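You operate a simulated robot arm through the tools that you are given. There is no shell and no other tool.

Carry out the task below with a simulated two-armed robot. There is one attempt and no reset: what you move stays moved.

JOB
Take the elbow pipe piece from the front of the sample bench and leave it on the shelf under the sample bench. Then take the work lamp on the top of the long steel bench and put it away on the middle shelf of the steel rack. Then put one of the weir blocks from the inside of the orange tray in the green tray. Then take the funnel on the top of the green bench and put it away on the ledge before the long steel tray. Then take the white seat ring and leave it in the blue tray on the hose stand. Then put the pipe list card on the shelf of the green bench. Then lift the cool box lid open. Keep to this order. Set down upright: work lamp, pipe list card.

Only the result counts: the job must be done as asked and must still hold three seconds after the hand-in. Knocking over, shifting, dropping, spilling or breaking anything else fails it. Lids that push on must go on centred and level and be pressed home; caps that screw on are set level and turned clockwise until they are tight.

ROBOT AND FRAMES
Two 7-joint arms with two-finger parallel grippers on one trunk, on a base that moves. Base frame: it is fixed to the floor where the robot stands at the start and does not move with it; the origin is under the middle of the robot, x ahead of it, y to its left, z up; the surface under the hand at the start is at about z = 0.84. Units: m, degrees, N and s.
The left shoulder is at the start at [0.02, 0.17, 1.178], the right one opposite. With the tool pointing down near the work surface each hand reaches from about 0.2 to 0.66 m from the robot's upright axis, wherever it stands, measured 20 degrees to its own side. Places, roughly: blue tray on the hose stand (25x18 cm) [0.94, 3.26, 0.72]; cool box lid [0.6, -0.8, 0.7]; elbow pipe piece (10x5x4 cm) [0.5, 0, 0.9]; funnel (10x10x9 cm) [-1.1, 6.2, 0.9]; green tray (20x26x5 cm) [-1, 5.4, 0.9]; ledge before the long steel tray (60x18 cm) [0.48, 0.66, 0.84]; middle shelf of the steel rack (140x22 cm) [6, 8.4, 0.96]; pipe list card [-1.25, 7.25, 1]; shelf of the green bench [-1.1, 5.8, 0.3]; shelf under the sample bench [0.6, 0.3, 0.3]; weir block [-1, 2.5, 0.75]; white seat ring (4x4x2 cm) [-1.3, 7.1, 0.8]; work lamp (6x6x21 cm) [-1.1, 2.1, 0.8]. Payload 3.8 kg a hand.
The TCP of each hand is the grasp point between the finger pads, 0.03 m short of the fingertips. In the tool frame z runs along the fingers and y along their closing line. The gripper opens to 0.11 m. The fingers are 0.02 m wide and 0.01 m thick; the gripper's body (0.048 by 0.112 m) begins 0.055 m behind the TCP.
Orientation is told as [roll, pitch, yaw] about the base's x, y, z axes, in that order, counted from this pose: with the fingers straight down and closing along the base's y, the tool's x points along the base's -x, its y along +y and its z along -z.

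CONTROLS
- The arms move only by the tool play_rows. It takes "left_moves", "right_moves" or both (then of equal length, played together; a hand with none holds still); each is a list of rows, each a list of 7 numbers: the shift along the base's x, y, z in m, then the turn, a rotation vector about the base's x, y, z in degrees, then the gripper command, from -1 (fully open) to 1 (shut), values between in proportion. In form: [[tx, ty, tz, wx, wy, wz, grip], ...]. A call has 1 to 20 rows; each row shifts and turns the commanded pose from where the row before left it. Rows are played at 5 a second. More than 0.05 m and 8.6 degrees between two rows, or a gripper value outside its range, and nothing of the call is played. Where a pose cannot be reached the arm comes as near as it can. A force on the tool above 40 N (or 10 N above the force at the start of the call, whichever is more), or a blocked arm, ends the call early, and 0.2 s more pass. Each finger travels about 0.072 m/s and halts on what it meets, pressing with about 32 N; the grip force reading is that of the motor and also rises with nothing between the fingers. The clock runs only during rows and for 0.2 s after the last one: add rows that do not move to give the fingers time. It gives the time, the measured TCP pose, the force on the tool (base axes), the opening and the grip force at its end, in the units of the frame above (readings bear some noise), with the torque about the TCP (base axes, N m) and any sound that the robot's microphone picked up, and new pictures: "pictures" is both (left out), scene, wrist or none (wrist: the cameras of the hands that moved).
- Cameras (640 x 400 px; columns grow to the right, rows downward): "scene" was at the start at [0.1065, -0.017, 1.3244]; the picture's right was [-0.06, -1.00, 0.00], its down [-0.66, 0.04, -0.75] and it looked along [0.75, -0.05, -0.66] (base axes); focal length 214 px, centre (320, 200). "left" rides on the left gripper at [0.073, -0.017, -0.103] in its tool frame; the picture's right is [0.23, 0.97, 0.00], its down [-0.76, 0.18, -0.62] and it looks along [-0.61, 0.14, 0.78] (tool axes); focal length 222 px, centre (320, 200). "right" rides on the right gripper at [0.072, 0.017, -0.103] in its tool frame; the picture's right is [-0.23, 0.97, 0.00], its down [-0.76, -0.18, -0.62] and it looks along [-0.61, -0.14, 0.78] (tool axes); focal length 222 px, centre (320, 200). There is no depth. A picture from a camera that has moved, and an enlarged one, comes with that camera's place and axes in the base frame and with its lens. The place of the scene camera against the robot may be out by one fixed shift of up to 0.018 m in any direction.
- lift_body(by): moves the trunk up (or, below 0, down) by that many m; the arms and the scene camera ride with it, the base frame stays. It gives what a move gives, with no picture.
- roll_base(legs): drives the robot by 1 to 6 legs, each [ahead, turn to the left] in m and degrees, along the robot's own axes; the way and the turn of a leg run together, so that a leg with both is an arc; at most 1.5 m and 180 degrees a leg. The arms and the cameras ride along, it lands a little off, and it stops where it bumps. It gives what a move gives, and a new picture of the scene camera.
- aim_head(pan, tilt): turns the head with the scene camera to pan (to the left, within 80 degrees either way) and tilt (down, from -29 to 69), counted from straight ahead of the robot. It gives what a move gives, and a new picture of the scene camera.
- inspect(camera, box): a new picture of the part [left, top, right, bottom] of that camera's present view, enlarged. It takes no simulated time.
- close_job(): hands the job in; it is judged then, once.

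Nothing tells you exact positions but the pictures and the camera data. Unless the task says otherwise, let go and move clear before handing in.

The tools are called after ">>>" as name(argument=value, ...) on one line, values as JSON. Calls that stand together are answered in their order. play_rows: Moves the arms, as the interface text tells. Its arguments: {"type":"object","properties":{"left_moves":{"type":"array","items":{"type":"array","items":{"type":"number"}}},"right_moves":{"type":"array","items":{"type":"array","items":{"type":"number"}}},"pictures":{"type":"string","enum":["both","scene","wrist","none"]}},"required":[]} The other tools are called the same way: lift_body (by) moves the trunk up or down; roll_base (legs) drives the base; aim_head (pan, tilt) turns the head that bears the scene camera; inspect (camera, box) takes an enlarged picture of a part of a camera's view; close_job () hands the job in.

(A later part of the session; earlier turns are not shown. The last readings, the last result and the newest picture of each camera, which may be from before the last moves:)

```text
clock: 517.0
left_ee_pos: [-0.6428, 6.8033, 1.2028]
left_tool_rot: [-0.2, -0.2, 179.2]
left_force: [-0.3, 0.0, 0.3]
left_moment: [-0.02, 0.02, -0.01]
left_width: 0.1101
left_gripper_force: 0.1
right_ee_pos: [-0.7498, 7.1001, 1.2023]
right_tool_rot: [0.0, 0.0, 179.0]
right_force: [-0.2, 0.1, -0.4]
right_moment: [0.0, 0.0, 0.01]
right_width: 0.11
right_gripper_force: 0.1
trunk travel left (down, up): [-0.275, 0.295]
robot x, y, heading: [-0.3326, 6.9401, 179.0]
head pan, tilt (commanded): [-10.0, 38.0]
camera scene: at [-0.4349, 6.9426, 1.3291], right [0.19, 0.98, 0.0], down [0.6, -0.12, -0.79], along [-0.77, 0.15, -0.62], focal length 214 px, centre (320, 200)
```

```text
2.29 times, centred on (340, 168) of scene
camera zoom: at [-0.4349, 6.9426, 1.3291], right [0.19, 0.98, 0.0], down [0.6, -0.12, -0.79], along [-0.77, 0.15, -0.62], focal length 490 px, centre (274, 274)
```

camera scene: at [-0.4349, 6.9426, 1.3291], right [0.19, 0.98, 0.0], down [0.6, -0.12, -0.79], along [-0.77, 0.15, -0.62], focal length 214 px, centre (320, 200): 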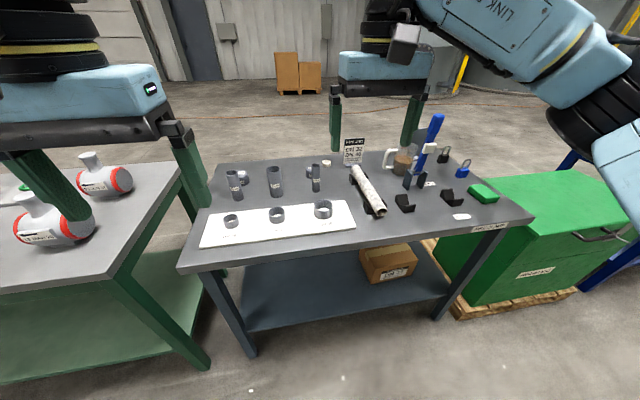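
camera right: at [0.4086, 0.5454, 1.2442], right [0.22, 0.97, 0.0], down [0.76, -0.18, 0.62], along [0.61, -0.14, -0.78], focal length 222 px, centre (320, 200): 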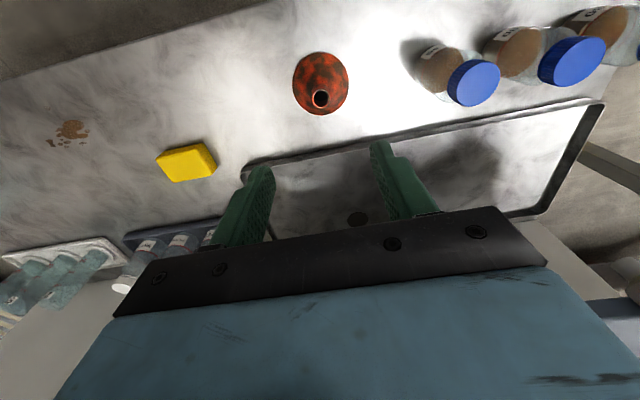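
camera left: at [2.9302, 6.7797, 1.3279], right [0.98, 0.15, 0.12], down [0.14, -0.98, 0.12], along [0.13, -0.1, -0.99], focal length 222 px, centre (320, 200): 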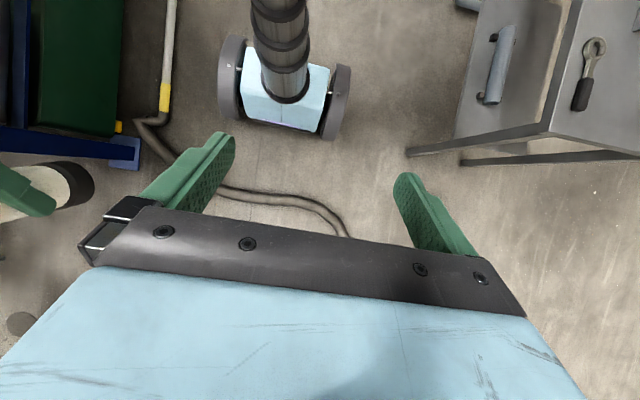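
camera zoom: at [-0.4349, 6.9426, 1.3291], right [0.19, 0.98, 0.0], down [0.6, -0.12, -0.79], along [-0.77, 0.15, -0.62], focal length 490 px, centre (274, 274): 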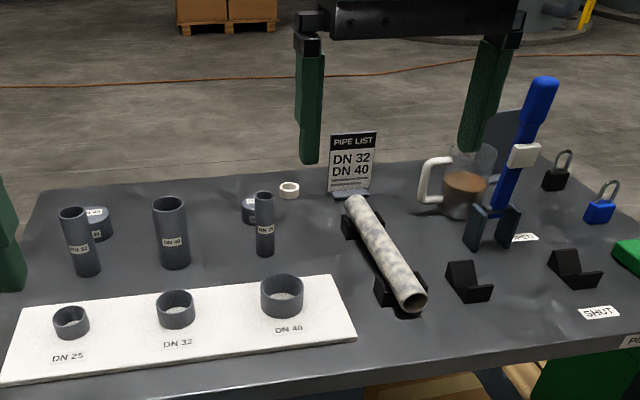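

The white seat ring lies at the back of the dark bench near [-1.3, 7.14], between the tubes and the pipe-list card. I drive closer and bring the right hand forward for a wrist view.

>>> roll_base(legs=[[0.17, 0]])

>>> play_rows(right_moves=[[-0.03, 0.005, -0.01, 0, 0, 0, -1], [-0.03, 0.005, -0.01, 0, 0, 0, -1], [-0.03, 0.005, -0.01, 0, 0, 0, -1], [-0.03, 0.005, -0.01, 0, 0, 0, -1], [0, 0, 0, 0, 0, 0, -1]])

>>> inspect(camera="right", box=[180, 60, 460, 235])

```text
clock: 518.4
left_ee_pos: [-0.8171, 6.8059, 1.2028]
left_tool_rot: [-0.2, -0.2, 179.2]
left_force: [0.1, 0.1, -0.2]
left_moment: [-0.07, -0.04, 0.03]
left_width: 0.1102
left_gripper_force: 0.0
right_ee_pos: [-0.922, 7.1038, 1.2022]
right_tool_rot: [0.2, 0.1, 179.0]
right_force: [-0.4, -1.0, 0.8]
right_moment: [-0.03, -0.03, 0.03]
right_width: 0.1101
right_gripper_force: 0.1
trunk travel left (down, up): [-0.275, 0.295]
robot x, y, heading: [-0.5012, 6.945, 179.2]
head pan, tilt (commanded): [-10.0, 38.0]
camera scene: at [-0.6071, 6.9454, 1.329], right [0.19, 0.98, 0.0], down [0.61, -0.12, -0.79], along [-0.77, 0.15, -0.62], focal length 214 px, centre (320, 200)
```

scene: 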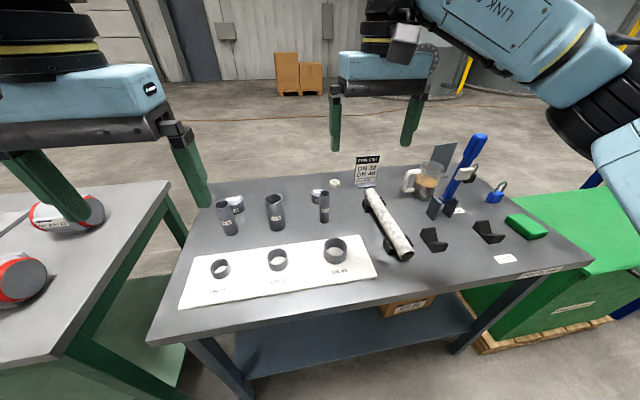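

```text
clock: 519.6
left_ee_pos: [-0.8149, 6.8056, 1.2015]
left_tool_rot: [-0.2, -0.3, 179.3]
left_force: [1.1, -0.1, 0.0]
left_moment: [-0.01, 0.02, -0.03]
left_width: 0.1098
left_gripper_force: 0.1
right_ee_pos: [-1.0408, 7.123, 1.1628]
right_tool_rot: [0.1, 0.0, 178.9]
right_force: [0.0, 0.1, 0.2]
right_moment: [-0.03, -0.01, 0.0]
right_width: 0.11
right_gripper_force: 0.0
trunk travel left (down, up): [-0.275, 0.295]
robot x, y, heading: [-0.5031, 6.9441, 179.1]
head pan, tilt (commanded): [-10.0, 38.0]
camera scene: at [-0.6058, 6.9456, 1.3292], right [0.19, 0.98, 0.0], down [0.6, -0.12, -0.79], along [-0.77, 0.15, -0.62], focal length 214 px, centre (320, 200)
camera right: at [-0.9678, 7.1044, 1.2646], right [-0.24, -0.97, 0.0], down [-0.76, 0.19, 0.62], along [-0.6, 0.15, -0.78], focal length 222 px, centre (320, 200)
```

scene: 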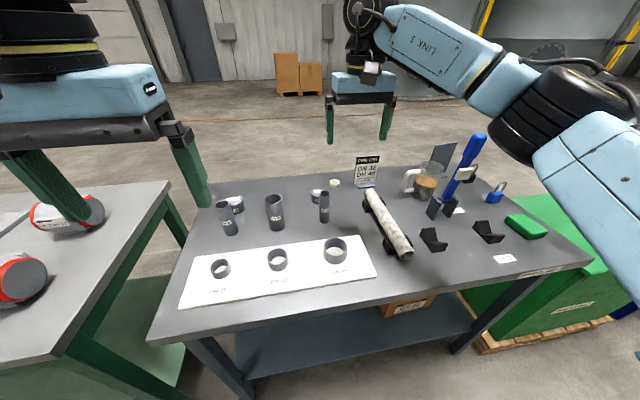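
right: 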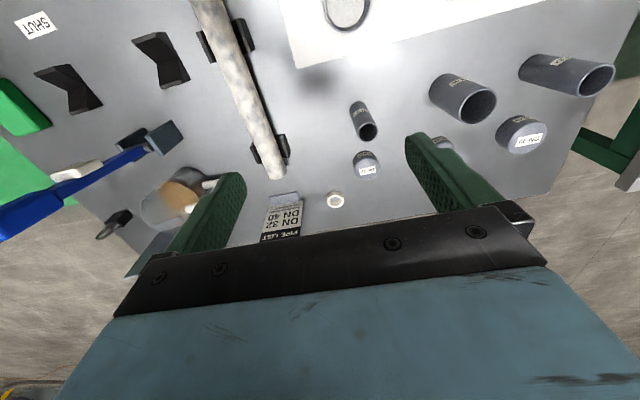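

```text
2.29 times, centred on (320, 148) of right
camera zoom: at [-0.9678, 7.1044, 1.2646], right [-0.24, -0.97, 0.0], down [-0.76, 0.19, 0.62], along [-0.6, 0.15, -0.78], focal length 508 px, centre (320, 320)
```

zoom: 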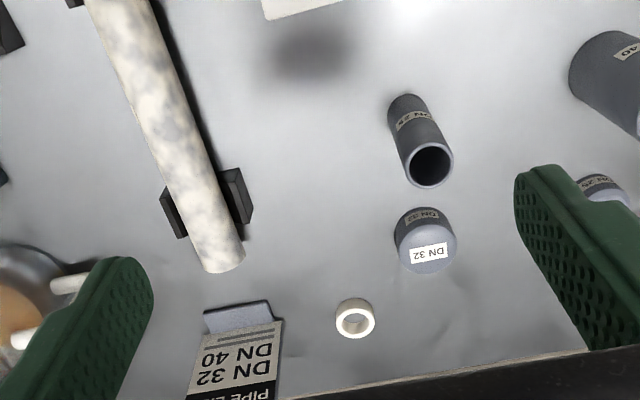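

The ring centre is at about [-1.293, 7.149], 8 cm left of the card. I drive 7 cm closer and tilt the right hand 40° to reach it.

>>> roll_base(legs=[[0.07, 0]])

>>> play_rows(right_moves=[[-0.012, 0.005, -0.02, 0, 8, 0, -0.3], [-0.012, 0.005, -0.02, 0, 8, 0, -0.3], [-0.012, 0.005, -0.02, 0, 8, 0, -0.3], [-0.012, 0.005, -0.03, 0, 8, 0, -0.3], [-0.012, 0.005, -0.03, 0, 8, 0, -0.3], [-0.012, 0, -0.03, 0, 0, 0, -0.3], [0, 0, 0, 0, 0, 0, -0.3]])

>>> inspect(camera="right", box=[200, 40, 440, 190])

```text
clock: 520.6
left_ee_pos: [-0.8862, 6.8084, 1.2009]
left_tool_rot: [-0.2, -0.2, 179.1]
left_force: [-0.1, -0.7, -1.0]
left_moment: [0.0, -0.03, 0.0]
left_width: 0.1098
left_gripper_force: 0.1
right_ee_pos: [-1.1102, 7.1245, 1.1617]
right_tool_rot: [0.1, 0.2, 178.9]
right_force: [0.3, 0.6, -0.3]
right_moment: [0.05, -0.04, 0.01]
right_width: 0.1102
right_gripper_force: 0.1
trunk travel left (down, up): [-0.275, 0.295]
robot x, y, heading: [-0.571, 6.9398, 179.2]
head pan, tilt (commanded): [-10.0, 38.0]
camera scene: at [-0.676, 6.9467, 1.329], right [0.19, 0.98, 0.0], down [0.61, -0.12, -0.79], along [-0.77, 0.15, -0.62], focal length 214 px, centre (320, 200)
```

scene: 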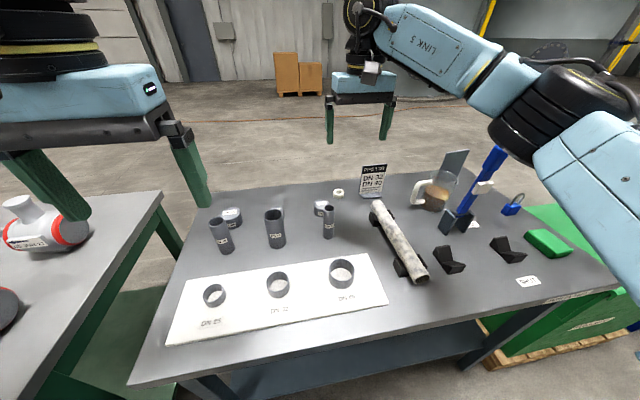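

```text
clock: 522.2
left_ee_pos: [-0.8851, 6.8078, 1.2015]
left_tool_rot: [-0.2, -0.3, 179.1]
left_force: [-0.2, 0.3, -0.4]
left_moment: [0.0, 0.0, -0.02]
left_width: 0.1101
left_gripper_force: 0.1
right_ee_pos: [-1.1819, 7.152, 1.0118]
right_tool_rot: [1.2, -40.0, 178.5]
right_force: [0.5, -0.2, 0.2]
right_moment: [0.01, -0.01, -0.02]
right_width: 0.0714
right_gripper_force: 0.0
trunk travel left (down, up): [-0.275, 0.295]
robot x, y, heading: [-0.5717, 6.9434, 179.0]
head pan, tilt (commanded): [-10.0, 38.0]
camera scene: at [-0.6744, 6.9468, 1.3292], right [0.19, 0.98, 0.0], down [0.6, -0.12, -0.79], along [-0.77, 0.15, -0.62], focal length 214 px, centre (320, 200)
camera right: at [-1.0582, 7.1318, 1.0436], right [-0.19, -0.97, 0.16], down [-0.18, 0.19, 0.96], along [-0.97, 0.15, -0.21], focal length 222 px, centre (320, 200)
```

scene: 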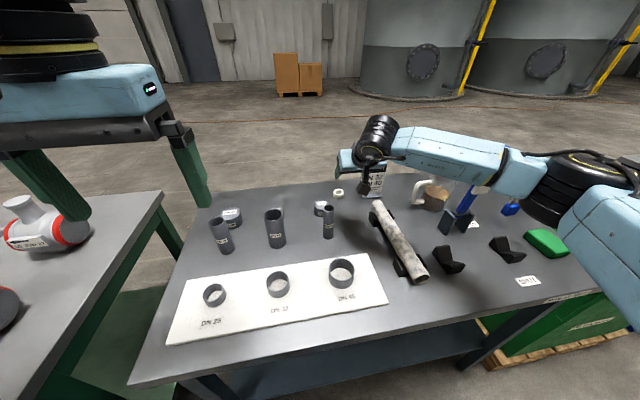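
right: 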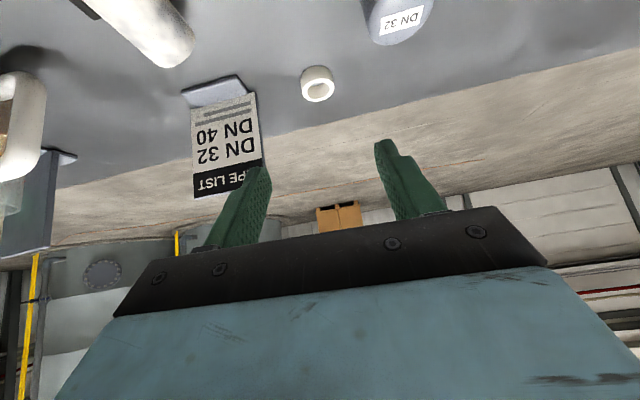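

```text
2.67 times, centred on (320, 115) of right
camera zoom: at [-1.0582, 7.1318, 1.0436], right [-0.19, -0.97, 0.16], down [-0.18, 0.19, 0.96], along [-0.97, 0.15, -0.21], focal length 592 px, centre (320, 427)
```

zoom: 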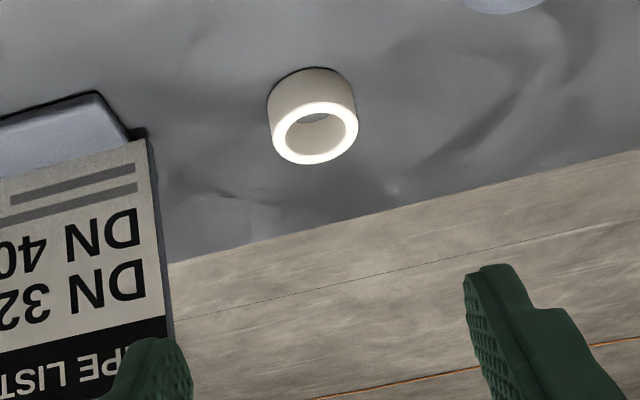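

Ring centre triangulated at [-1.291, 7.148, 0.852]. I go to a pre-grasp, then advance along the finger line.

>>> play_rows(right_moves=[[-0.0177, -0.0018, -0.031, 0, 0, 0, -0.3], [-0.0177, -0.0018, -0.031, 0, 0, 0, -0.3], [-0.0177, -0.0018, -0.031, 0, 0, 0, -0.3], [0, 0, 0, 0, 0, 0, -0.3]], pictures="both")

>>> inspect(camera="right", box=[200, 60, 440, 210])

```text
clock: 523.2
left_ee_pos: [-0.8838, 6.808, 1.2017]
left_tool_rot: [-0.1, -0.2, 179.2]
left_force: [0.5, -0.5, 0.2]
left_moment: [0.0, -0.02, -0.02]
left_width: 0.1097
left_gripper_force: 0.2
right_ee_pos: [-1.2333, 7.1437, 0.9186]
right_tool_rot: [1.0, -40.0, 178.5]
right_force: [0.6, 0.7, 0.1]
right_moment: [0.0, 0.01, 0.02]
right_width: 0.0713
right_gripper_force: 0.0
trunk travel left (down, up): [-0.275, 0.295]
robot x, y, heading: [-0.5722, 6.9421, 179.1]
head pan, tilt (commanded): [-10.0, 38.0]
camera scene: at [-0.6745, 6.9468, 1.3292], right [0.19, 0.98, 0.0], down [0.6, -0.12, -0.79], along [-0.77, 0.15, -0.62], focal length 214 px, centre (320, 200)
camera right: at [-1.1123, 7.1251, 0.9506], right [-0.19, -0.97, 0.16], down [-0.18, 0.19, 0.96], along [-0.97, 0.15, -0.21], focal length 222 px, centre (320, 200)
```

scene: 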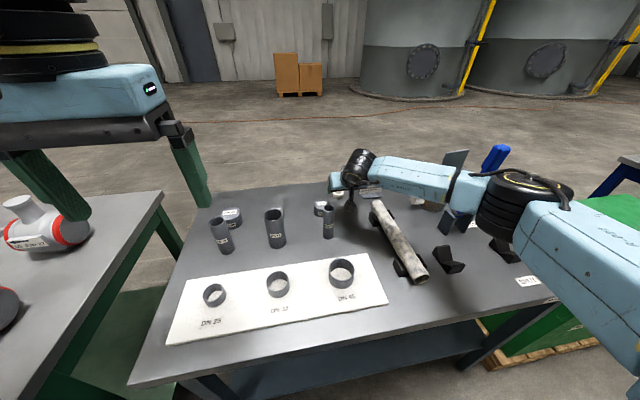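
right: 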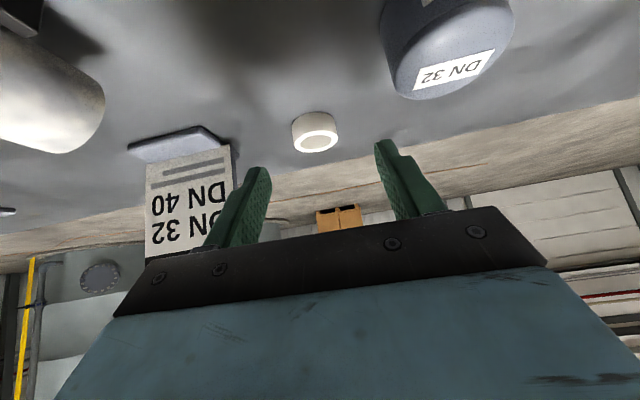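

```text
2.67 times, centred on (320, 135) of right
camera zoom: at [-1.1123, 7.1251, 0.9506], right [-0.19, -0.97, 0.16], down [-0.18, 0.19, 0.96], along [-0.97, 0.15, -0.21], focal length 592 px, centre (320, 373)
```

zoom: 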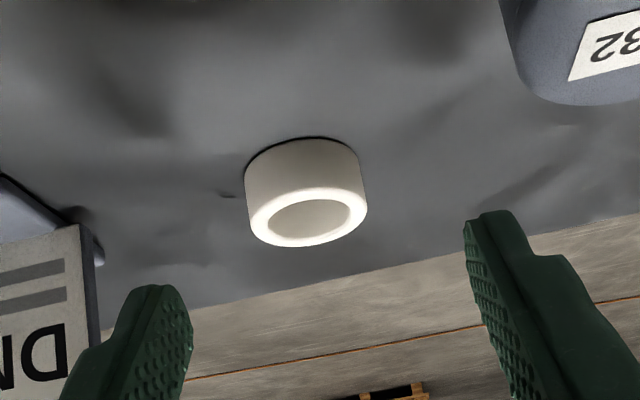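

Consistent. I advance the last 6 cm slowly.

>>> play_rows(right_moves=[[-0.0134, 0.0013, -0.0153, 0, 0, 0, -0.3], [-0.0134, 0.0013, -0.0153, 0, 0, 0, -0.3], [-0.0134, 0.0012, -0.0145, 0, 0, 0, -0.3], [0, 0, 0, 0, 0, 0, -0.3]], pictures="wrist")

>>> inspect(camera="right", box=[220, 100, 420, 225])

```text
clock: 524.2
left_ee_pos: [-0.8836, 6.8072, 1.202]
left_tool_rot: [-0.2, -0.4, 179.0]
left_force: [-0.3, 0.4, 0.9]
left_moment: [0.0, 0.0, 0.01]
left_width: 0.1099
left_gripper_force: 0.0
right_ee_pos: [-1.2751, 7.1506, 0.8743]
right_tool_rot: [1.1, -40.0, 178.6]
right_force: [-0.2, -0.2, 0.2]
right_moment: [0.0, 0.01, 0.0]
right_width: 0.0712
right_gripper_force: 0.0
trunk travel left (down, up): [-0.275, 0.295]
robot x, y, heading: [-0.5736, 6.9428, 179.1]
head pan, tilt (commanded): [-10.0, 38.0]
camera right: at [-1.1527, 7.1314, 0.9066], right [-0.19, -0.97, 0.16], down [-0.18, 0.19, 0.96], along [-0.97, 0.15, -0.21], focal length 222 px, centre (320, 200)
```

right: 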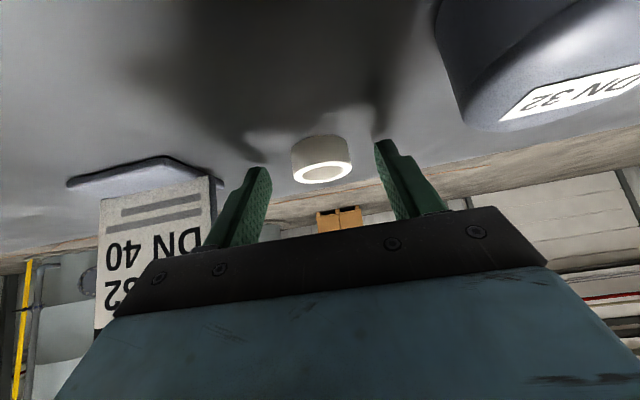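

```text
3.20 times, centred on (320, 162) of right
camera zoom: at [-1.1527, 7.1314, 0.9066], right [-0.19, -0.97, 0.16], down [-0.18, 0.19, 0.96], along [-0.97, 0.15, -0.21], focal length 711 px, centre (320, 320)
```

zoom: 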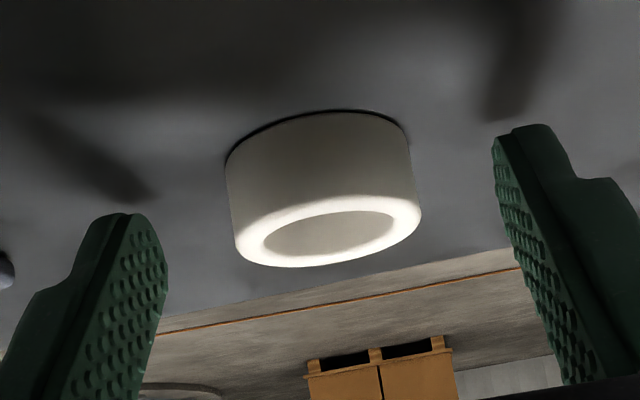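

The fingertips straddle the ring. I close.

>>> play_rows(right_moves=[[-0.001, -0.001, -0.0015, 0, 0, 0, 0.1], [0, 0, 0, 0, 0, 0, 0.4], [0, 0, 0, 0, 0, 0, 0.7], [0, 0, 0, 0, 0, 0, 0.7]], pictures="wrist")

>>> inspect(camera="right", box=[220, 100, 420, 225])

```text
clock: 525.2
left_ee_pos: [-0.8847, 6.8088, 1.2003]
left_tool_rot: [-0.2, -0.3, 179.1]
left_force: [-0.6, -0.1, -0.3]
left_moment: [-0.02, 0.0, -0.02]
left_width: 0.1101
left_gripper_force: 0.0
right_ee_pos: [-1.2765, 7.1487, 0.8727]
right_tool_rot: [1.2, -40.0, 178.5]
right_force: [-0.3, 0.1, 0.1]
right_moment: [0.01, 0.0, -0.01]
right_width: 0.0376
right_gripper_force: 31.6
trunk travel left (down, up): [-0.275, 0.295]
robot x, y, heading: [-0.5714, 6.943, 178.8]
head pan, tilt (commanded): [-10.0, 38.0]
camera right: at [-1.1534, 7.1296, 0.9048], right [-0.19, -0.97, 0.16], down [-0.18, 0.19, 0.96], along [-0.97, 0.15, -0.21], focal length 222 px, centre (320, 200)
```

right: 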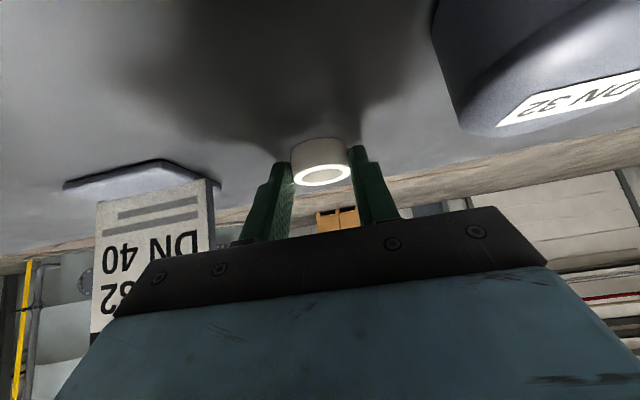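

```text
3.20 times, centred on (320, 162) of right
camera zoom: at [-1.1534, 7.1296, 0.9048], right [-0.19, -0.97, 0.16], down [-0.18, 0.19, 0.96], along [-0.97, 0.15, -0.21], focal length 711 px, centre (320, 320)
```

zoom: 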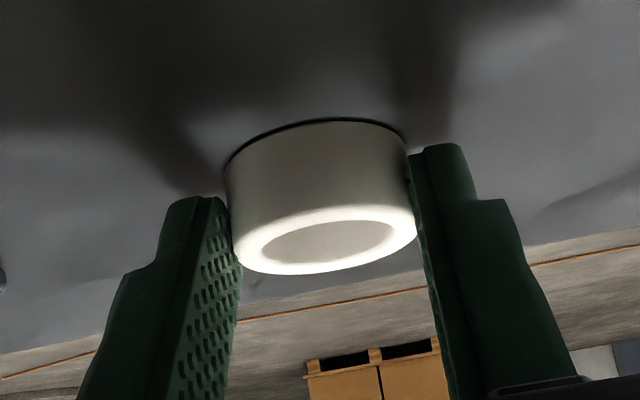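

Gripped at 37.6 mm. I lift slowly.

>>> play_rows(right_moves=[[0, 0, 0.005, 0, 0, 0, 1], [0, 0, 0.01, 0, 0, 0, 1], [0, 0, 0.02, 0, 0, 0, 1], [0, 0, 0.03, 0, 0, 0, 1], [0, 0, 0, 0, 0, 0, 1]], pictures="wrist")

```text
clock: 526.4
left_ee_pos: [-0.884, 6.8086, 1.2017]
left_tool_rot: [-0.2, -0.3, 179.1]
left_force: [1.2, 0.8, 0.4]
left_moment: [0.01, 0.0, -0.05]
left_width: 0.1098
left_gripper_force: 0.1
right_ee_pos: [-1.2759, 7.1488, 0.9394]
right_tool_rot: [1.2, -40.0, 178.5]
right_force: [-0.1, -0.5, -0.3]
right_moment: [0.0, -0.02, 0.01]
right_width: 0.0375
right_gripper_force: 31.3
trunk travel left (down, up): [-0.275, 0.295]
robot x, y, heading: [-0.5707, 6.9381, 179.2]
head pan, tilt (commanded): [-10.0, 38.0]
camera right: at [-1.1525, 7.13, 0.9712], right [-0.19, -0.97, 0.16], down [-0.18, 0.19, 0.96], along [-0.97, 0.15, -0.21], focal length 222 px, centre (320, 200)
```

right: 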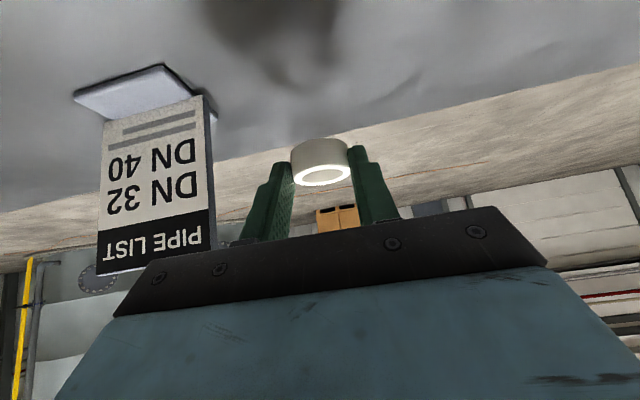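

The ring is held. I raise and draw back, then drive to the hose stand.

>>> play_rows(right_moves=[[0, 0, 0.04, 0, 0, 0, 1], [0.01, 0, 0.04, 0, 0, 0, 1], [0.03, 0, 0.04, 0, 0, 0, 1], [0.04, 0, 0.02, 0, 0, 0, 1], [0.04, 0, 0, 0, 0, 0, 1], [0.04, 0, 0, 0, 0, 0, 1], [0.04, 0, 0, 0, 0, 0, 1], [0.03, 0, 0, 0, 0, 0, 1], [0, 0, 0, 0, 0, 0, 1]], pictures="both")

>>> roll_base(legs=[[-0.35, 0]])

```text
clock: 528.4
left_ee_pos: [-0.8842, 6.8081, 1.2002]
left_tool_rot: [-0.2, -0.2, 179.2]
left_force: [1.4, -0.1, 0.0]
left_moment: [-0.05, 0.0, 0.0]
left_width: 0.1101
left_gripper_force: 0.1
right_ee_pos: [-1.0457, 7.1464, 1.0772]
right_tool_rot: [1.0, -40.0, 178.5]
right_force: [0.7, 0.5, 0.3]
right_moment: [0.0, -0.03, 0.03]
right_width: 0.0373
right_gripper_force: 32.2
trunk travel left (down, up): [-0.275, 0.295]
robot x, y, heading: [-0.5726, 6.9396, 179.2]
head pan, tilt (commanded): [-10.0, 38.0]
camera scene: at [-0.675, 6.9466, 1.3291], right [0.19, 0.98, 0.0], down [0.6, -0.12, -0.79], along [-0.77, 0.15, -0.62], focal length 214 px, centre (320, 200)
camera right: at [-0.9224, 7.1282, 1.1091], right [-0.19, -0.97, 0.16], down [-0.18, 0.19, 0.96], along [-0.97, 0.15, -0.21], focal length 222 px, centre (320, 200)
```

scene: 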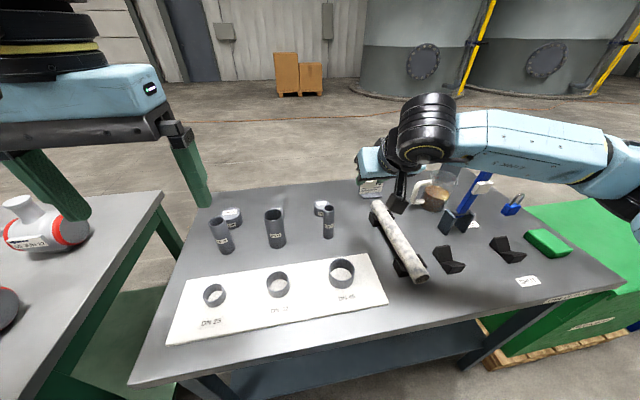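
right: 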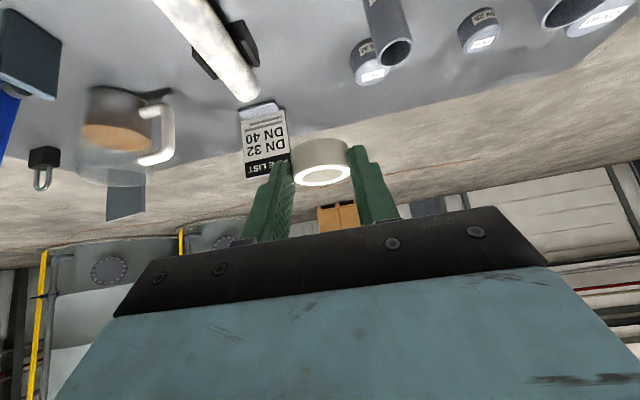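

```text
clock: 530.7
left_ee_pos: [-0.5328, 6.8026, 1.2017]
left_tool_rot: [-0.2, -0.3, 178.7]
left_force: [0.6, -0.4, 1.5]
left_moment: [-0.01, 0.01, -0.02]
left_width: 0.1102
left_gripper_force: 0.3
right_ee_pos: [-0.693, 7.1425, 1.077]
right_tool_rot: [1.0, -39.9, 178.2]
right_force: [0.1, -0.2, -0.4]
right_moment: [0.02, 0.02, 0.02]
right_width: 0.0365
right_gripper_force: 32.3
trunk travel left (down, up): [-0.275, 0.295]
robot x, y, heading: [-0.2201, 6.9311, 178.7]
head pan, tilt (commanded): [-10.0, 38.0]
camera scene: at [-0.3229, 6.9402, 1.3292], right [0.2, 0.98, 0.0], down [0.6, -0.12, -0.79], along [-0.77, 0.15, -0.62], focal length 214 px, centre (320, 200)
```

scene: 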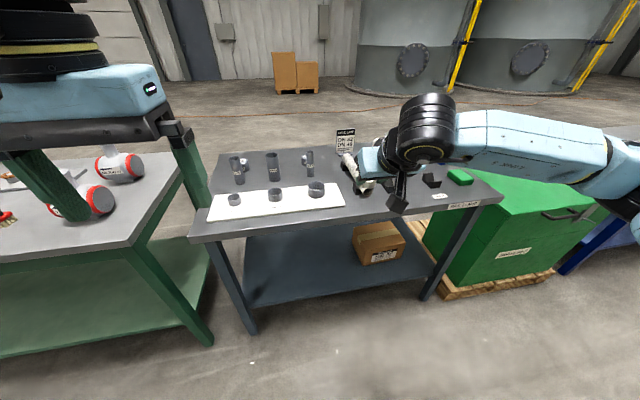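

The opening shrank slightly, so I check the grip on the ring.

>>> inspect(camera="right", box=[220, 100, 420, 225])

>>> play_rows(right_moves=[[0, 0, 0, 0, 0, 0, 1], [0, 0, 0, 0, 0, 0, 1]], pictures="wrist")

```text
3.20 times, centred on (320, 162) of right
camera zoom: at [-0.5698, 7.1231, 1.1092], right [-0.19, -0.97, 0.16], down [-0.18, 0.19, 0.96], along [-0.96, 0.16, -0.21], focal length 711 px, centre (320, 320)
```

zoom: 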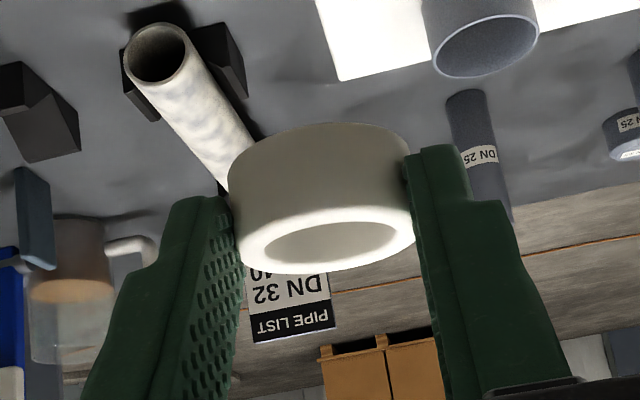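

```text
clock: 531.3
left_ee_pos: [-0.5346, 6.8032, 1.2012]
left_tool_rot: [-0.2, -0.2, 178.7]
left_force: [-0.7, 0.3, -0.2]
left_moment: [-0.02, 0.01, -0.02]
left_width: 0.1102
left_gripper_force: 0.1
right_ee_pos: [-0.6926, 7.1421, 1.0772]
right_tool_rot: [1.2, -40.0, 178.3]
right_force: [-0.7, -0.4, 0.1]
right_moment: [0.02, -0.01, 0.0]
right_width: 0.0362
right_gripper_force: 31.5
trunk travel left (down, up): [-0.275, 0.295]
robot x, y, heading: [-0.2194, 6.9338, 178.7]
head pan, tilt (commanded): [-10.0, 38.0]
camera right: at [-0.5704, 7.1231, 1.1091], right [-0.19, -0.97, 0.16], down [-0.18, 0.2, 0.96], along [-0.96, 0.16, -0.21], focal length 222 px, centre (320, 200)
```

right: 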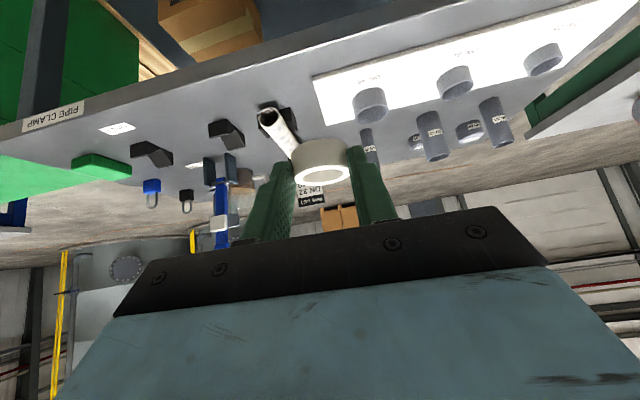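

The ring is creeping out of the fingertips (gripped behind its diameter). I return at once to the bench to set it down and regrip.

>>> roll_base(legs=[[0.35, 0]])

>>> play_rows(right_moves=[[0, 0, -0.05, 0, 0, 0, 1], [0, 0, -0.05, 0, 0, 0, 1], [0, 0, -0.05, 0, 0, 0, 1], [0, 0, 0, 0, 0, 0, 1]], pictures="wrist")

```text
clock: 533.6
left_ee_pos: [-0.8875, 6.8097, 1.2015]
left_tool_rot: [-0.2, -0.2, 178.7]
left_force: [-0.2, 1.0, 0.9]
left_moment: [0.0, -0.01, 0.01]
left_width: 0.1101
left_gripper_force: 0.2
right_ee_pos: [-1.0454, 7.1506, 1.0768]
right_tool_rot: [1.0, -40.0, 178.2]
right_force: [-1.0, -0.1, 0.8]
right_moment: [0.0, 0.0, -0.01]
right_width: 0.0362
right_gripper_force: 32.1
trunk travel left (down, up): [-0.275, 0.295]
robot x, y, heading: [-0.5708, 6.9424, 178.8]
head pan, tilt (commanded): [-10.0, 38.0]
camera scene: at [-0.6773, 6.9484, 1.329], right [0.2, 0.98, 0.0], down [0.6, -0.12, -0.79], along [-0.77, 0.15, -0.62], focal length 214 px, centre (320, 200)
```

scene: 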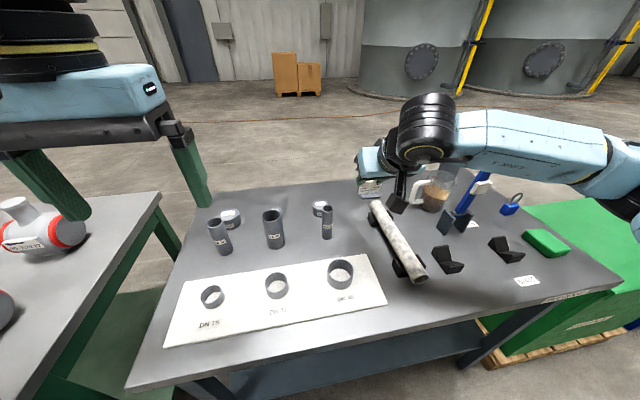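

```text
clock: 534.6
left_ee_pos: [-0.8872, 6.8108, 1.2017]
left_tool_rot: [-0.2, -0.3, 178.7]
left_force: [0.1, 0.2, -0.1]
left_moment: [-0.01, -0.03, 0.0]
left_width: 0.11
left_gripper_force: 0.1
right_ee_pos: [-1.046, 7.1507, 0.9282]
right_tool_rot: [1.1, -40.1, 178.2]
right_force: [0.0, -0.5, -0.1]
right_moment: [0.0, -0.03, 0.01]
right_width: 0.0361
right_gripper_force: 32.2
trunk travel left (down, up): [-0.275, 0.295]
robot x, y, heading: [-0.5745, 6.9415, 178.8]
head pan, tilt (commanded): [-10.0, 38.0]
camera right: at [-0.9234, 7.131, 0.9604], right [-0.19, -0.97, 0.16], down [-0.18, 0.2, 0.96], along [-0.96, 0.16, -0.21], focal length 222 px, centre (320, 200)
```

right: 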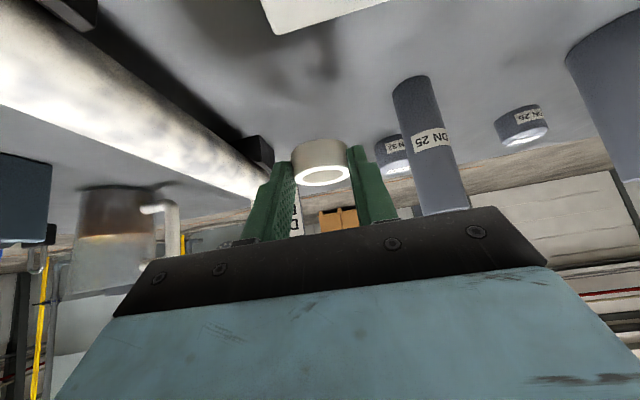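

The grip holds steady now, but I'll still regrip. I carry the ring back to the freer spot near where it lay, and set it down.

>>> play_rows(right_moves=[[-0.02, 0, 0.015, 0, 0, 0, 1], [-0.04, 0, 0, 0, 0, 0, 1], [-0.04, 0, 0, 0, 0, 0, 1], [-0.04, 0, 0, 0, 0, 0, 1], [-0.04, 0, -0.01, 0, 0, 0, 1], [-0.02, -0.003, -0.03, 0, 0, 0, 1], [0, 0, -0.02, 0, 0, 0, 1], [0, 0, -0.004, 0, 0, 0, 1], [0, 0, 0, 0, 0, 0, 1]], pictures="wrist")

```text
clock: 536.6
left_ee_pos: [-0.886, 6.8116, 1.2013]
left_tool_rot: [-0.2, -0.2, 178.6]
left_force: [0.2, -0.4, 0.7]
left_moment: [0.03, -0.01, 0.0]
left_width: 0.1101
left_gripper_force: 0.0
right_ee_pos: [-1.2452, 7.1471, 0.8771]
right_tool_rot: [1.1, -40.1, 178.2]
right_force: [0.2, -0.4, -0.7]
right_moment: [0.01, -0.04, 0.04]
right_width: 0.0359
right_gripper_force: 32.4
trunk travel left (down, up): [-0.275, 0.295]
robot x, y, heading: [-0.5724, 6.9409, 178.8]
head pan, tilt (commanded): [-10.0, 38.0]
camera right: at [-1.1231, 7.1275, 0.9105], right [-0.19, -0.97, 0.16], down [-0.18, 0.2, 0.96], along [-0.96, 0.16, -0.21], focal length 222 px, centre (320, 200)
```

right: 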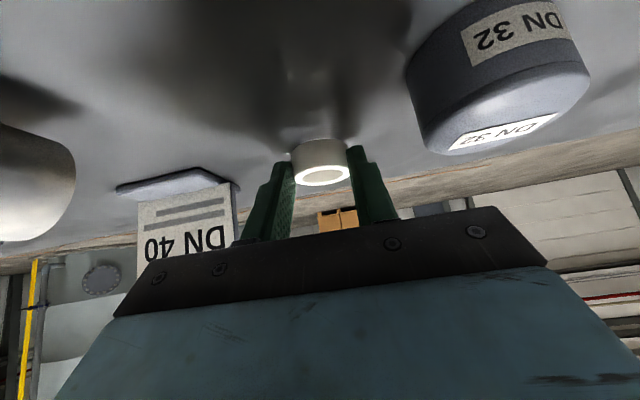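

>>> play_rows(right_moves=[[0, 0, -0.003, 0, 0, 0, 1], [0, 0, -0.002, 0, 0, 0, 1], [0, 0, 0, 0, 0, 0, 1]], pictures="wrist")

>>> inspect(camera="right", box=[220, 100, 420, 225])

```text
clock: 537.4
left_ee_pos: [-0.8864, 6.8109, 1.2016]
left_tool_rot: [-0.2, -0.3, 178.8]
left_force: [-0.6, -0.1, -0.3]
left_moment: [-0.02, 0.01, -0.01]
left_width: 0.1101
left_gripper_force: 0.1
right_ee_pos: [-1.246, 7.1473, 0.8728]
right_tool_rot: [1.2, -40.1, 178.2]
right_force: [-0.8, 0.0, 1.9]
right_moment: [0.07, 0.05, 0.02]
right_width: 0.036
right_gripper_force: 31.7
trunk travel left (down, up): [-0.275, 0.295]
robot x, y, heading: [-0.5715, 6.9426, 178.7]
head pan, tilt (commanded): [-10.0, 38.0]
camera right: at [-1.1231, 7.1276, 0.9052], right [-0.19, -0.97, 0.16], down [-0.18, 0.19, 0.96], along [-0.96, 0.16, -0.21], focal length 222 px, centre (320, 200)
```

right: 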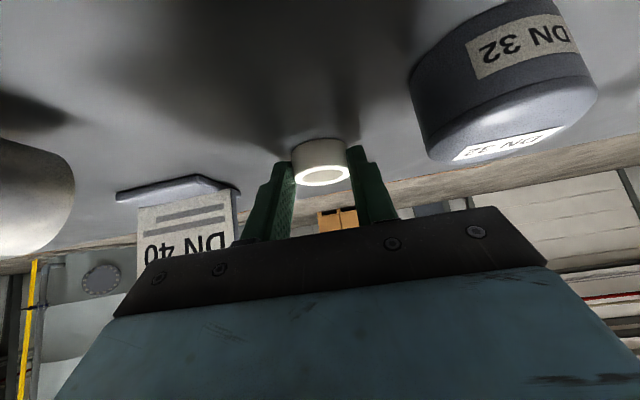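

```text
3.20 times, centred on (320, 162) of right
camera zoom: at [-1.1231, 7.1276, 0.9052], right [-0.19, -0.97, 0.16], down [-0.18, 0.19, 0.96], along [-0.96, 0.16, -0.21], focal length 711 px, centre (320, 320)
```

zoom: 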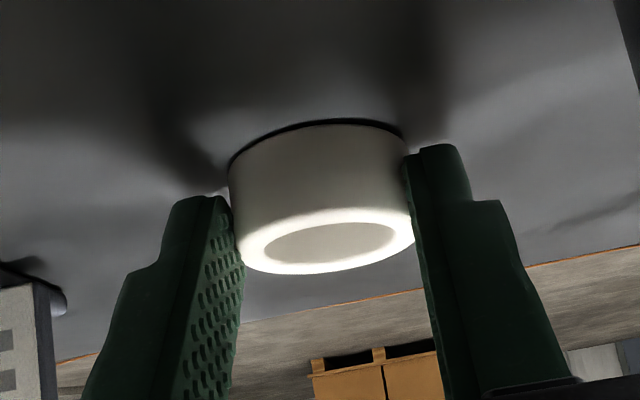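

The ring rests on the bench. I open, move forward 9 mm so the pads meet its full diameter, and close again.

>>> play_rows(right_moves=[[0, 0, 0.001, 0, 0, 0, 0.25], [0, 0, 0, 0, 0, 0, 0.05], [0, 0, 0, 0, 0, 0, 0.0], [-0.005, 0, 0, 0, 0, 0, 0.0], [-0.005, 0, 0, 0, 0, 0, 0.0], [0, 0, 0, 0, 0, 0, 0.0]], pictures="wrist")

>>> inspect(camera="right", box=[220, 100, 420, 225])

```text
clock: 538.8
left_ee_pos: [-0.8871, 6.8108, 1.2005]
left_tool_rot: [-0.3, -0.3, 178.7]
left_force: [-0.8, -0.2, 0.6]
left_moment: [-0.02, -0.04, -0.01]
left_width: 0.1099
left_gripper_force: 0.1
right_ee_pos: [-1.256, 7.148, 0.8743]
right_tool_rot: [1.1, -40.0, 178.1]
right_force: [0.1, 0.9, 0.8]
right_moment: [-0.02, -0.03, 0.03]
right_width: 0.0551
right_gripper_force: 0.0
trunk travel left (down, up): [-0.275, 0.295]
robot x, y, heading: [-0.5731, 6.9465, 178.7]
head pan, tilt (commanded): [-10.0, 38.0]
camera right: at [-1.1335, 7.1278, 0.9066], right [-0.19, -0.97, 0.16], down [-0.18, 0.2, 0.96], along [-0.96, 0.16, -0.21], focal length 222 px, centre (320, 200)
```

right: 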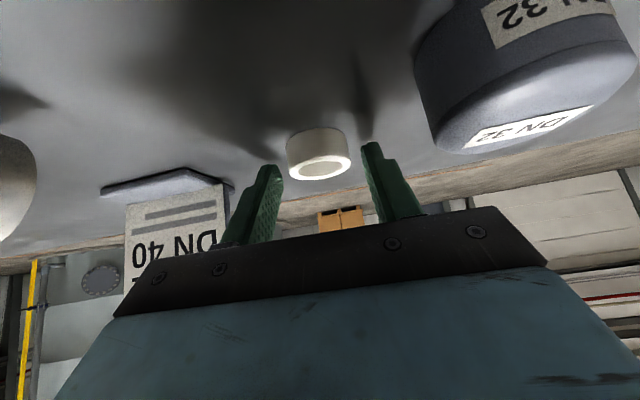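

```text
3.20 times, centred on (320, 162) of right
camera zoom: at [-1.1335, 7.1278, 0.9066], right [-0.19, -0.97, 0.16], down [-0.18, 0.2, 0.96], along [-0.96, 0.16, -0.21], focal length 711 px, centre (320, 320)
```

zoom: 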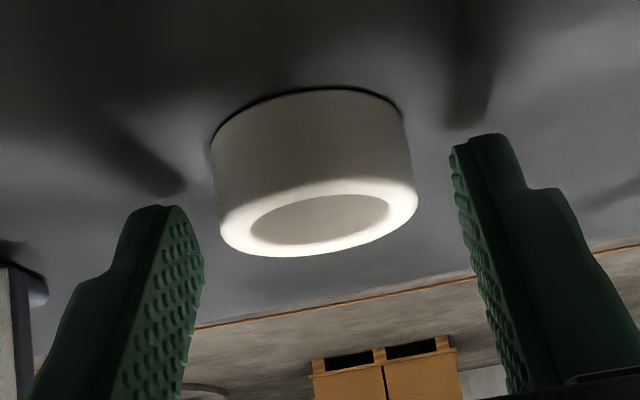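

The pads now reach past the ring's centre. I close.

>>> play_rows(right_moves=[[0, 0, 0, 0, 0, 0, 0.2], [0, 0, 0, 0, 0, 0, 0.5], [0, 0, 0, 0, 0, 0, 0.8], [0, 0, 0, 0, 0, 0, 0.8]], pictures="wrist")

>>> inspect(camera="right", box=[220, 100, 420, 225])

```text
clock: 539.8
left_ee_pos: [-0.8874, 6.8104, 1.2005]
left_tool_rot: [-0.2, -0.3, 178.7]
left_force: [-0.7, 0.6, -1.1]
left_moment: [0.03, 0.03, 0.02]
left_width: 0.1099
left_gripper_force: 0.1
right_ee_pos: [-1.2566, 7.1467, 0.8746]
right_tool_rot: [1.1, -40.0, 178.2]
right_force: [-0.3, 0.1, -0.2]
right_moment: [-0.01, -0.02, -0.03]
right_width: 0.0361
right_gripper_force: 32.3
trunk travel left (down, up): [-0.275, 0.295]
robot x, y, heading: [-0.5717, 6.9471, 178.5]
head pan, tilt (commanded): [-10.0, 38.0]
camera right: at [-1.1335, 7.1277, 0.9067], right [-0.19, -0.97, 0.16], down [-0.18, 0.2, 0.96], along [-0.96, 0.16, -0.21], focal length 222 px, centre (320, 200)
```

right: 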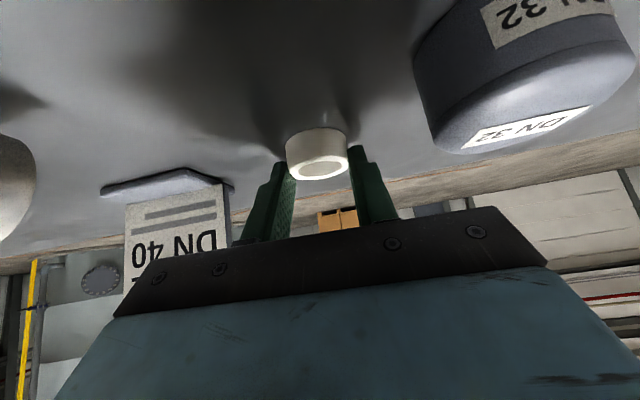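

```text
3.20 times, centred on (320, 162) of right
camera zoom: at [-1.1335, 7.1277, 0.9067], right [-0.19, -0.97, 0.16], down [-0.18, 0.2, 0.96], along [-0.96, 0.16, -0.21], focal length 711 px, centre (320, 320)
```

zoom: 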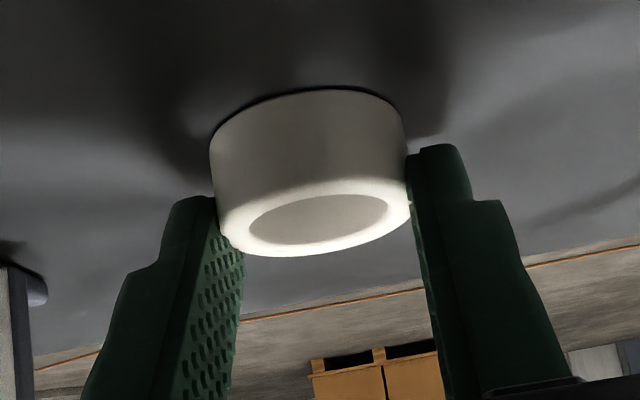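

The opening is again 36 mm, so that is the ring's true diameter and the grip is sound. I lift and check that it is stable.

>>> play_rows(right_moves=[[0, 0, 0.004, 0, 0, 0, 1], [0, 0, 0.01, 0, 0, 0, 1], [0, 0, 0.03, 0, 0, 0, 1], [0, 0, 0.03, 0, 0, 0, 1], [0, 0, 0, 0, 0, 0, 1], [0, 0, 0, 0, 0, 0, 1], [0, 0, 0, 0, 0, 0, 1], [0, 0, 0, 0, 0, 0, 1]], pictures="wrist")

>>> inspect(camera="right", box=[220, 100, 420, 225])

```text
clock: 541.6
left_ee_pos: [-0.8866, 6.811, 1.2015]
left_tool_rot: [-0.3, -0.4, 178.7]
left_force: [0.6, -0.5, -0.4]
left_moment: [0.0, -0.01, 0.0]
left_width: 0.1101
left_gripper_force: 0.0
right_ee_pos: [-1.2559, 7.1478, 0.9472]
right_tool_rot: [1.1, -40.0, 178.2]
right_force: [0.1, 0.4, -0.7]
right_moment: [-0.02, 0.01, -0.03]
right_width: 0.0358
right_gripper_force: 32.1
trunk travel left (down, up): [-0.275, 0.295]
robot x, y, heading: [-0.5686, 6.9408, 178.9]
head pan, tilt (commanded): [-10.0, 38.0]
camera right: at [-1.1325, 7.129, 0.9799], right [-0.19, -0.97, 0.16], down [-0.18, 0.19, 0.96], along [-0.96, 0.16, -0.21], focal length 222 px, centre (320, 200)
```

right: 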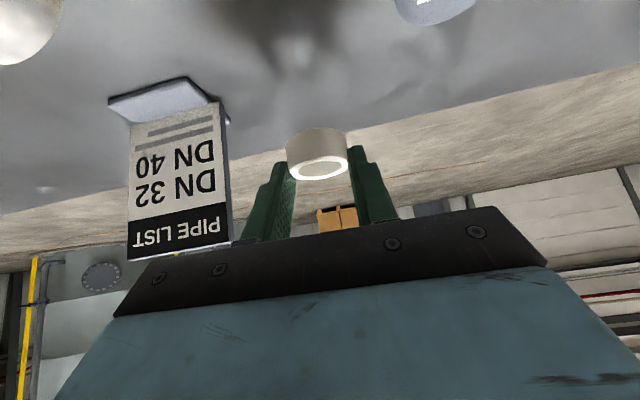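

```text
3.20 times, centred on (320, 162) of right
camera zoom: at [-1.1325, 7.129, 0.9799], right [-0.19, -0.97, 0.16], down [-0.18, 0.19, 0.96], along [-0.96, 0.16, -0.21], focal length 711 px, centre (320, 320)
```

zoom: 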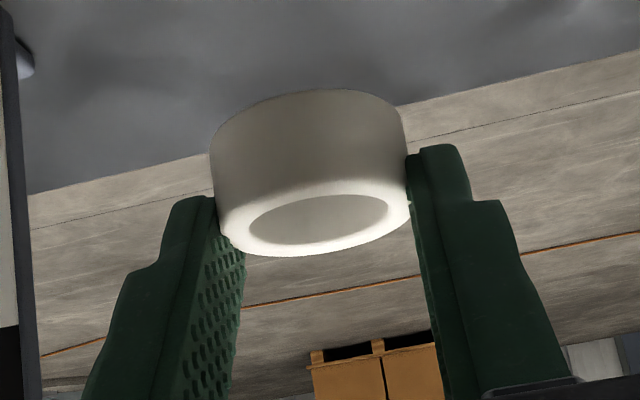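

The fingers hold only the upper half of the ring. For a safer carry I set it down slightly nearer and regrip it with a steeper hand.

>>> play_rows(right_moves=[[0.02, 0.004, 0, 0, 0, 0, 1], [0.02, 0.003, 0, 0, 0, 0, 1], [0, 0, -0.03, 0, 0, 0, 1], [0, 0, -0.03, 0, 0, 0, 1], [0, 0, -0.009, 0, 0, 0, 1], [0, 0, -0.003, 0, 0, 0, 1], [0, 0, 0, 0, 0, 0, 1]], pictures="wrist")

```text
clock: 543.2
left_ee_pos: [-0.8873, 6.8117, 1.2]
left_tool_rot: [-0.1, -0.4, 178.7]
left_force: [0.4, 0.3, 0.2]
left_moment: [0.0, 0.01, 0.0]
left_width: 0.1101
left_gripper_force: 0.0
right_ee_pos: [-1.2162, 7.1551, 0.876]
right_tool_rot: [1.1, -40.0, 178.2]
right_force: [-0.1, 0.4, 0.5]
right_moment: [0.0, 0.01, 0.01]
right_width: 0.0358
right_gripper_force: 32.3
trunk travel left (down, up): [-0.275, 0.295]
robot x, y, heading: [-0.5734, 6.9437, 178.6]
head pan, tilt (commanded): [-10.0, 38.0]
camera right: at [-1.0937, 7.1352, 0.9082], right [-0.19, -0.97, 0.16], down [-0.18, 0.19, 0.96], along [-0.96, 0.16, -0.21], focal length 222 px, centre (320, 200)
```

right: 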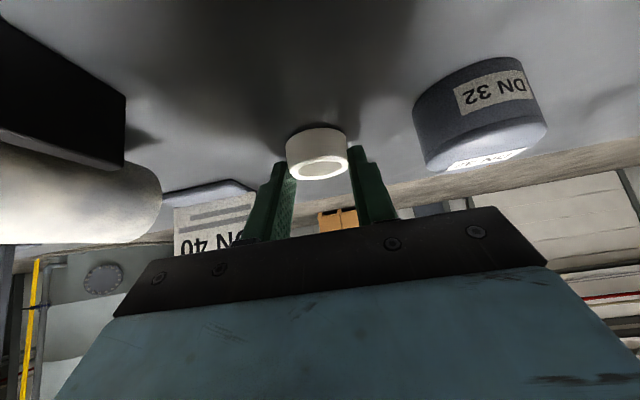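

>>> play_rows(right_moves=[[0, 0, -0.002, 0, 0, 0, 1], [0, 0, -0.001, 0, 0, 0, 1], [0, 0, 0, 0, 0, 0, 0.25], [0, 0, 0, 0, 0, 0, 0.0], [0, 0, 0, 0, 0, 0, 0.0]], pictures="wrist")

```text
clock: 544.4
left_ee_pos: [-0.8872, 6.8112, 1.2009]
left_tool_rot: [-0.2, -0.3, 178.7]
left_force: [0.8, 0.1, -0.1]
left_moment: [0.01, 0.0, 0.0]
left_width: 0.1101
left_gripper_force: 0.0
right_ee_pos: [-1.2165, 7.1552, 0.8723]
right_tool_rot: [1.1, -40.0, 178.2]
right_force: [0.2, -0.1, -0.2]
right_moment: [-0.02, -0.04, -0.01]
right_width: 0.055
right_gripper_force: 0.0
trunk travel left (down, up): [-0.275, 0.295]
robot x, y, heading: [-0.5735, 6.9433, 178.7]
head pan, tilt (commanded): [-10.0, 38.0]
camera right: at [-1.094, 7.1354, 0.905], right [-0.19, -0.97, 0.16], down [-0.18, 0.2, 0.96], along [-0.96, 0.16, -0.21], focal length 222 px, centre (320, 200)
```

right: 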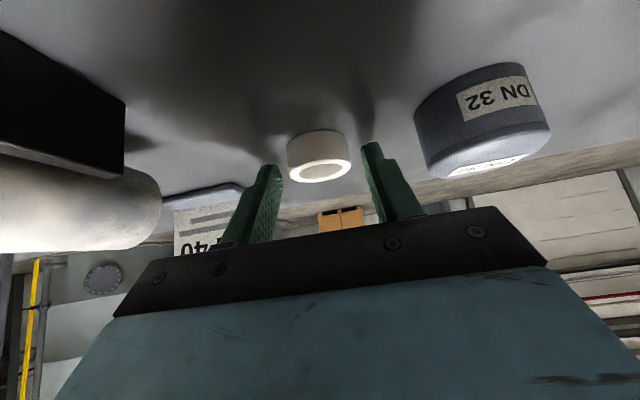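

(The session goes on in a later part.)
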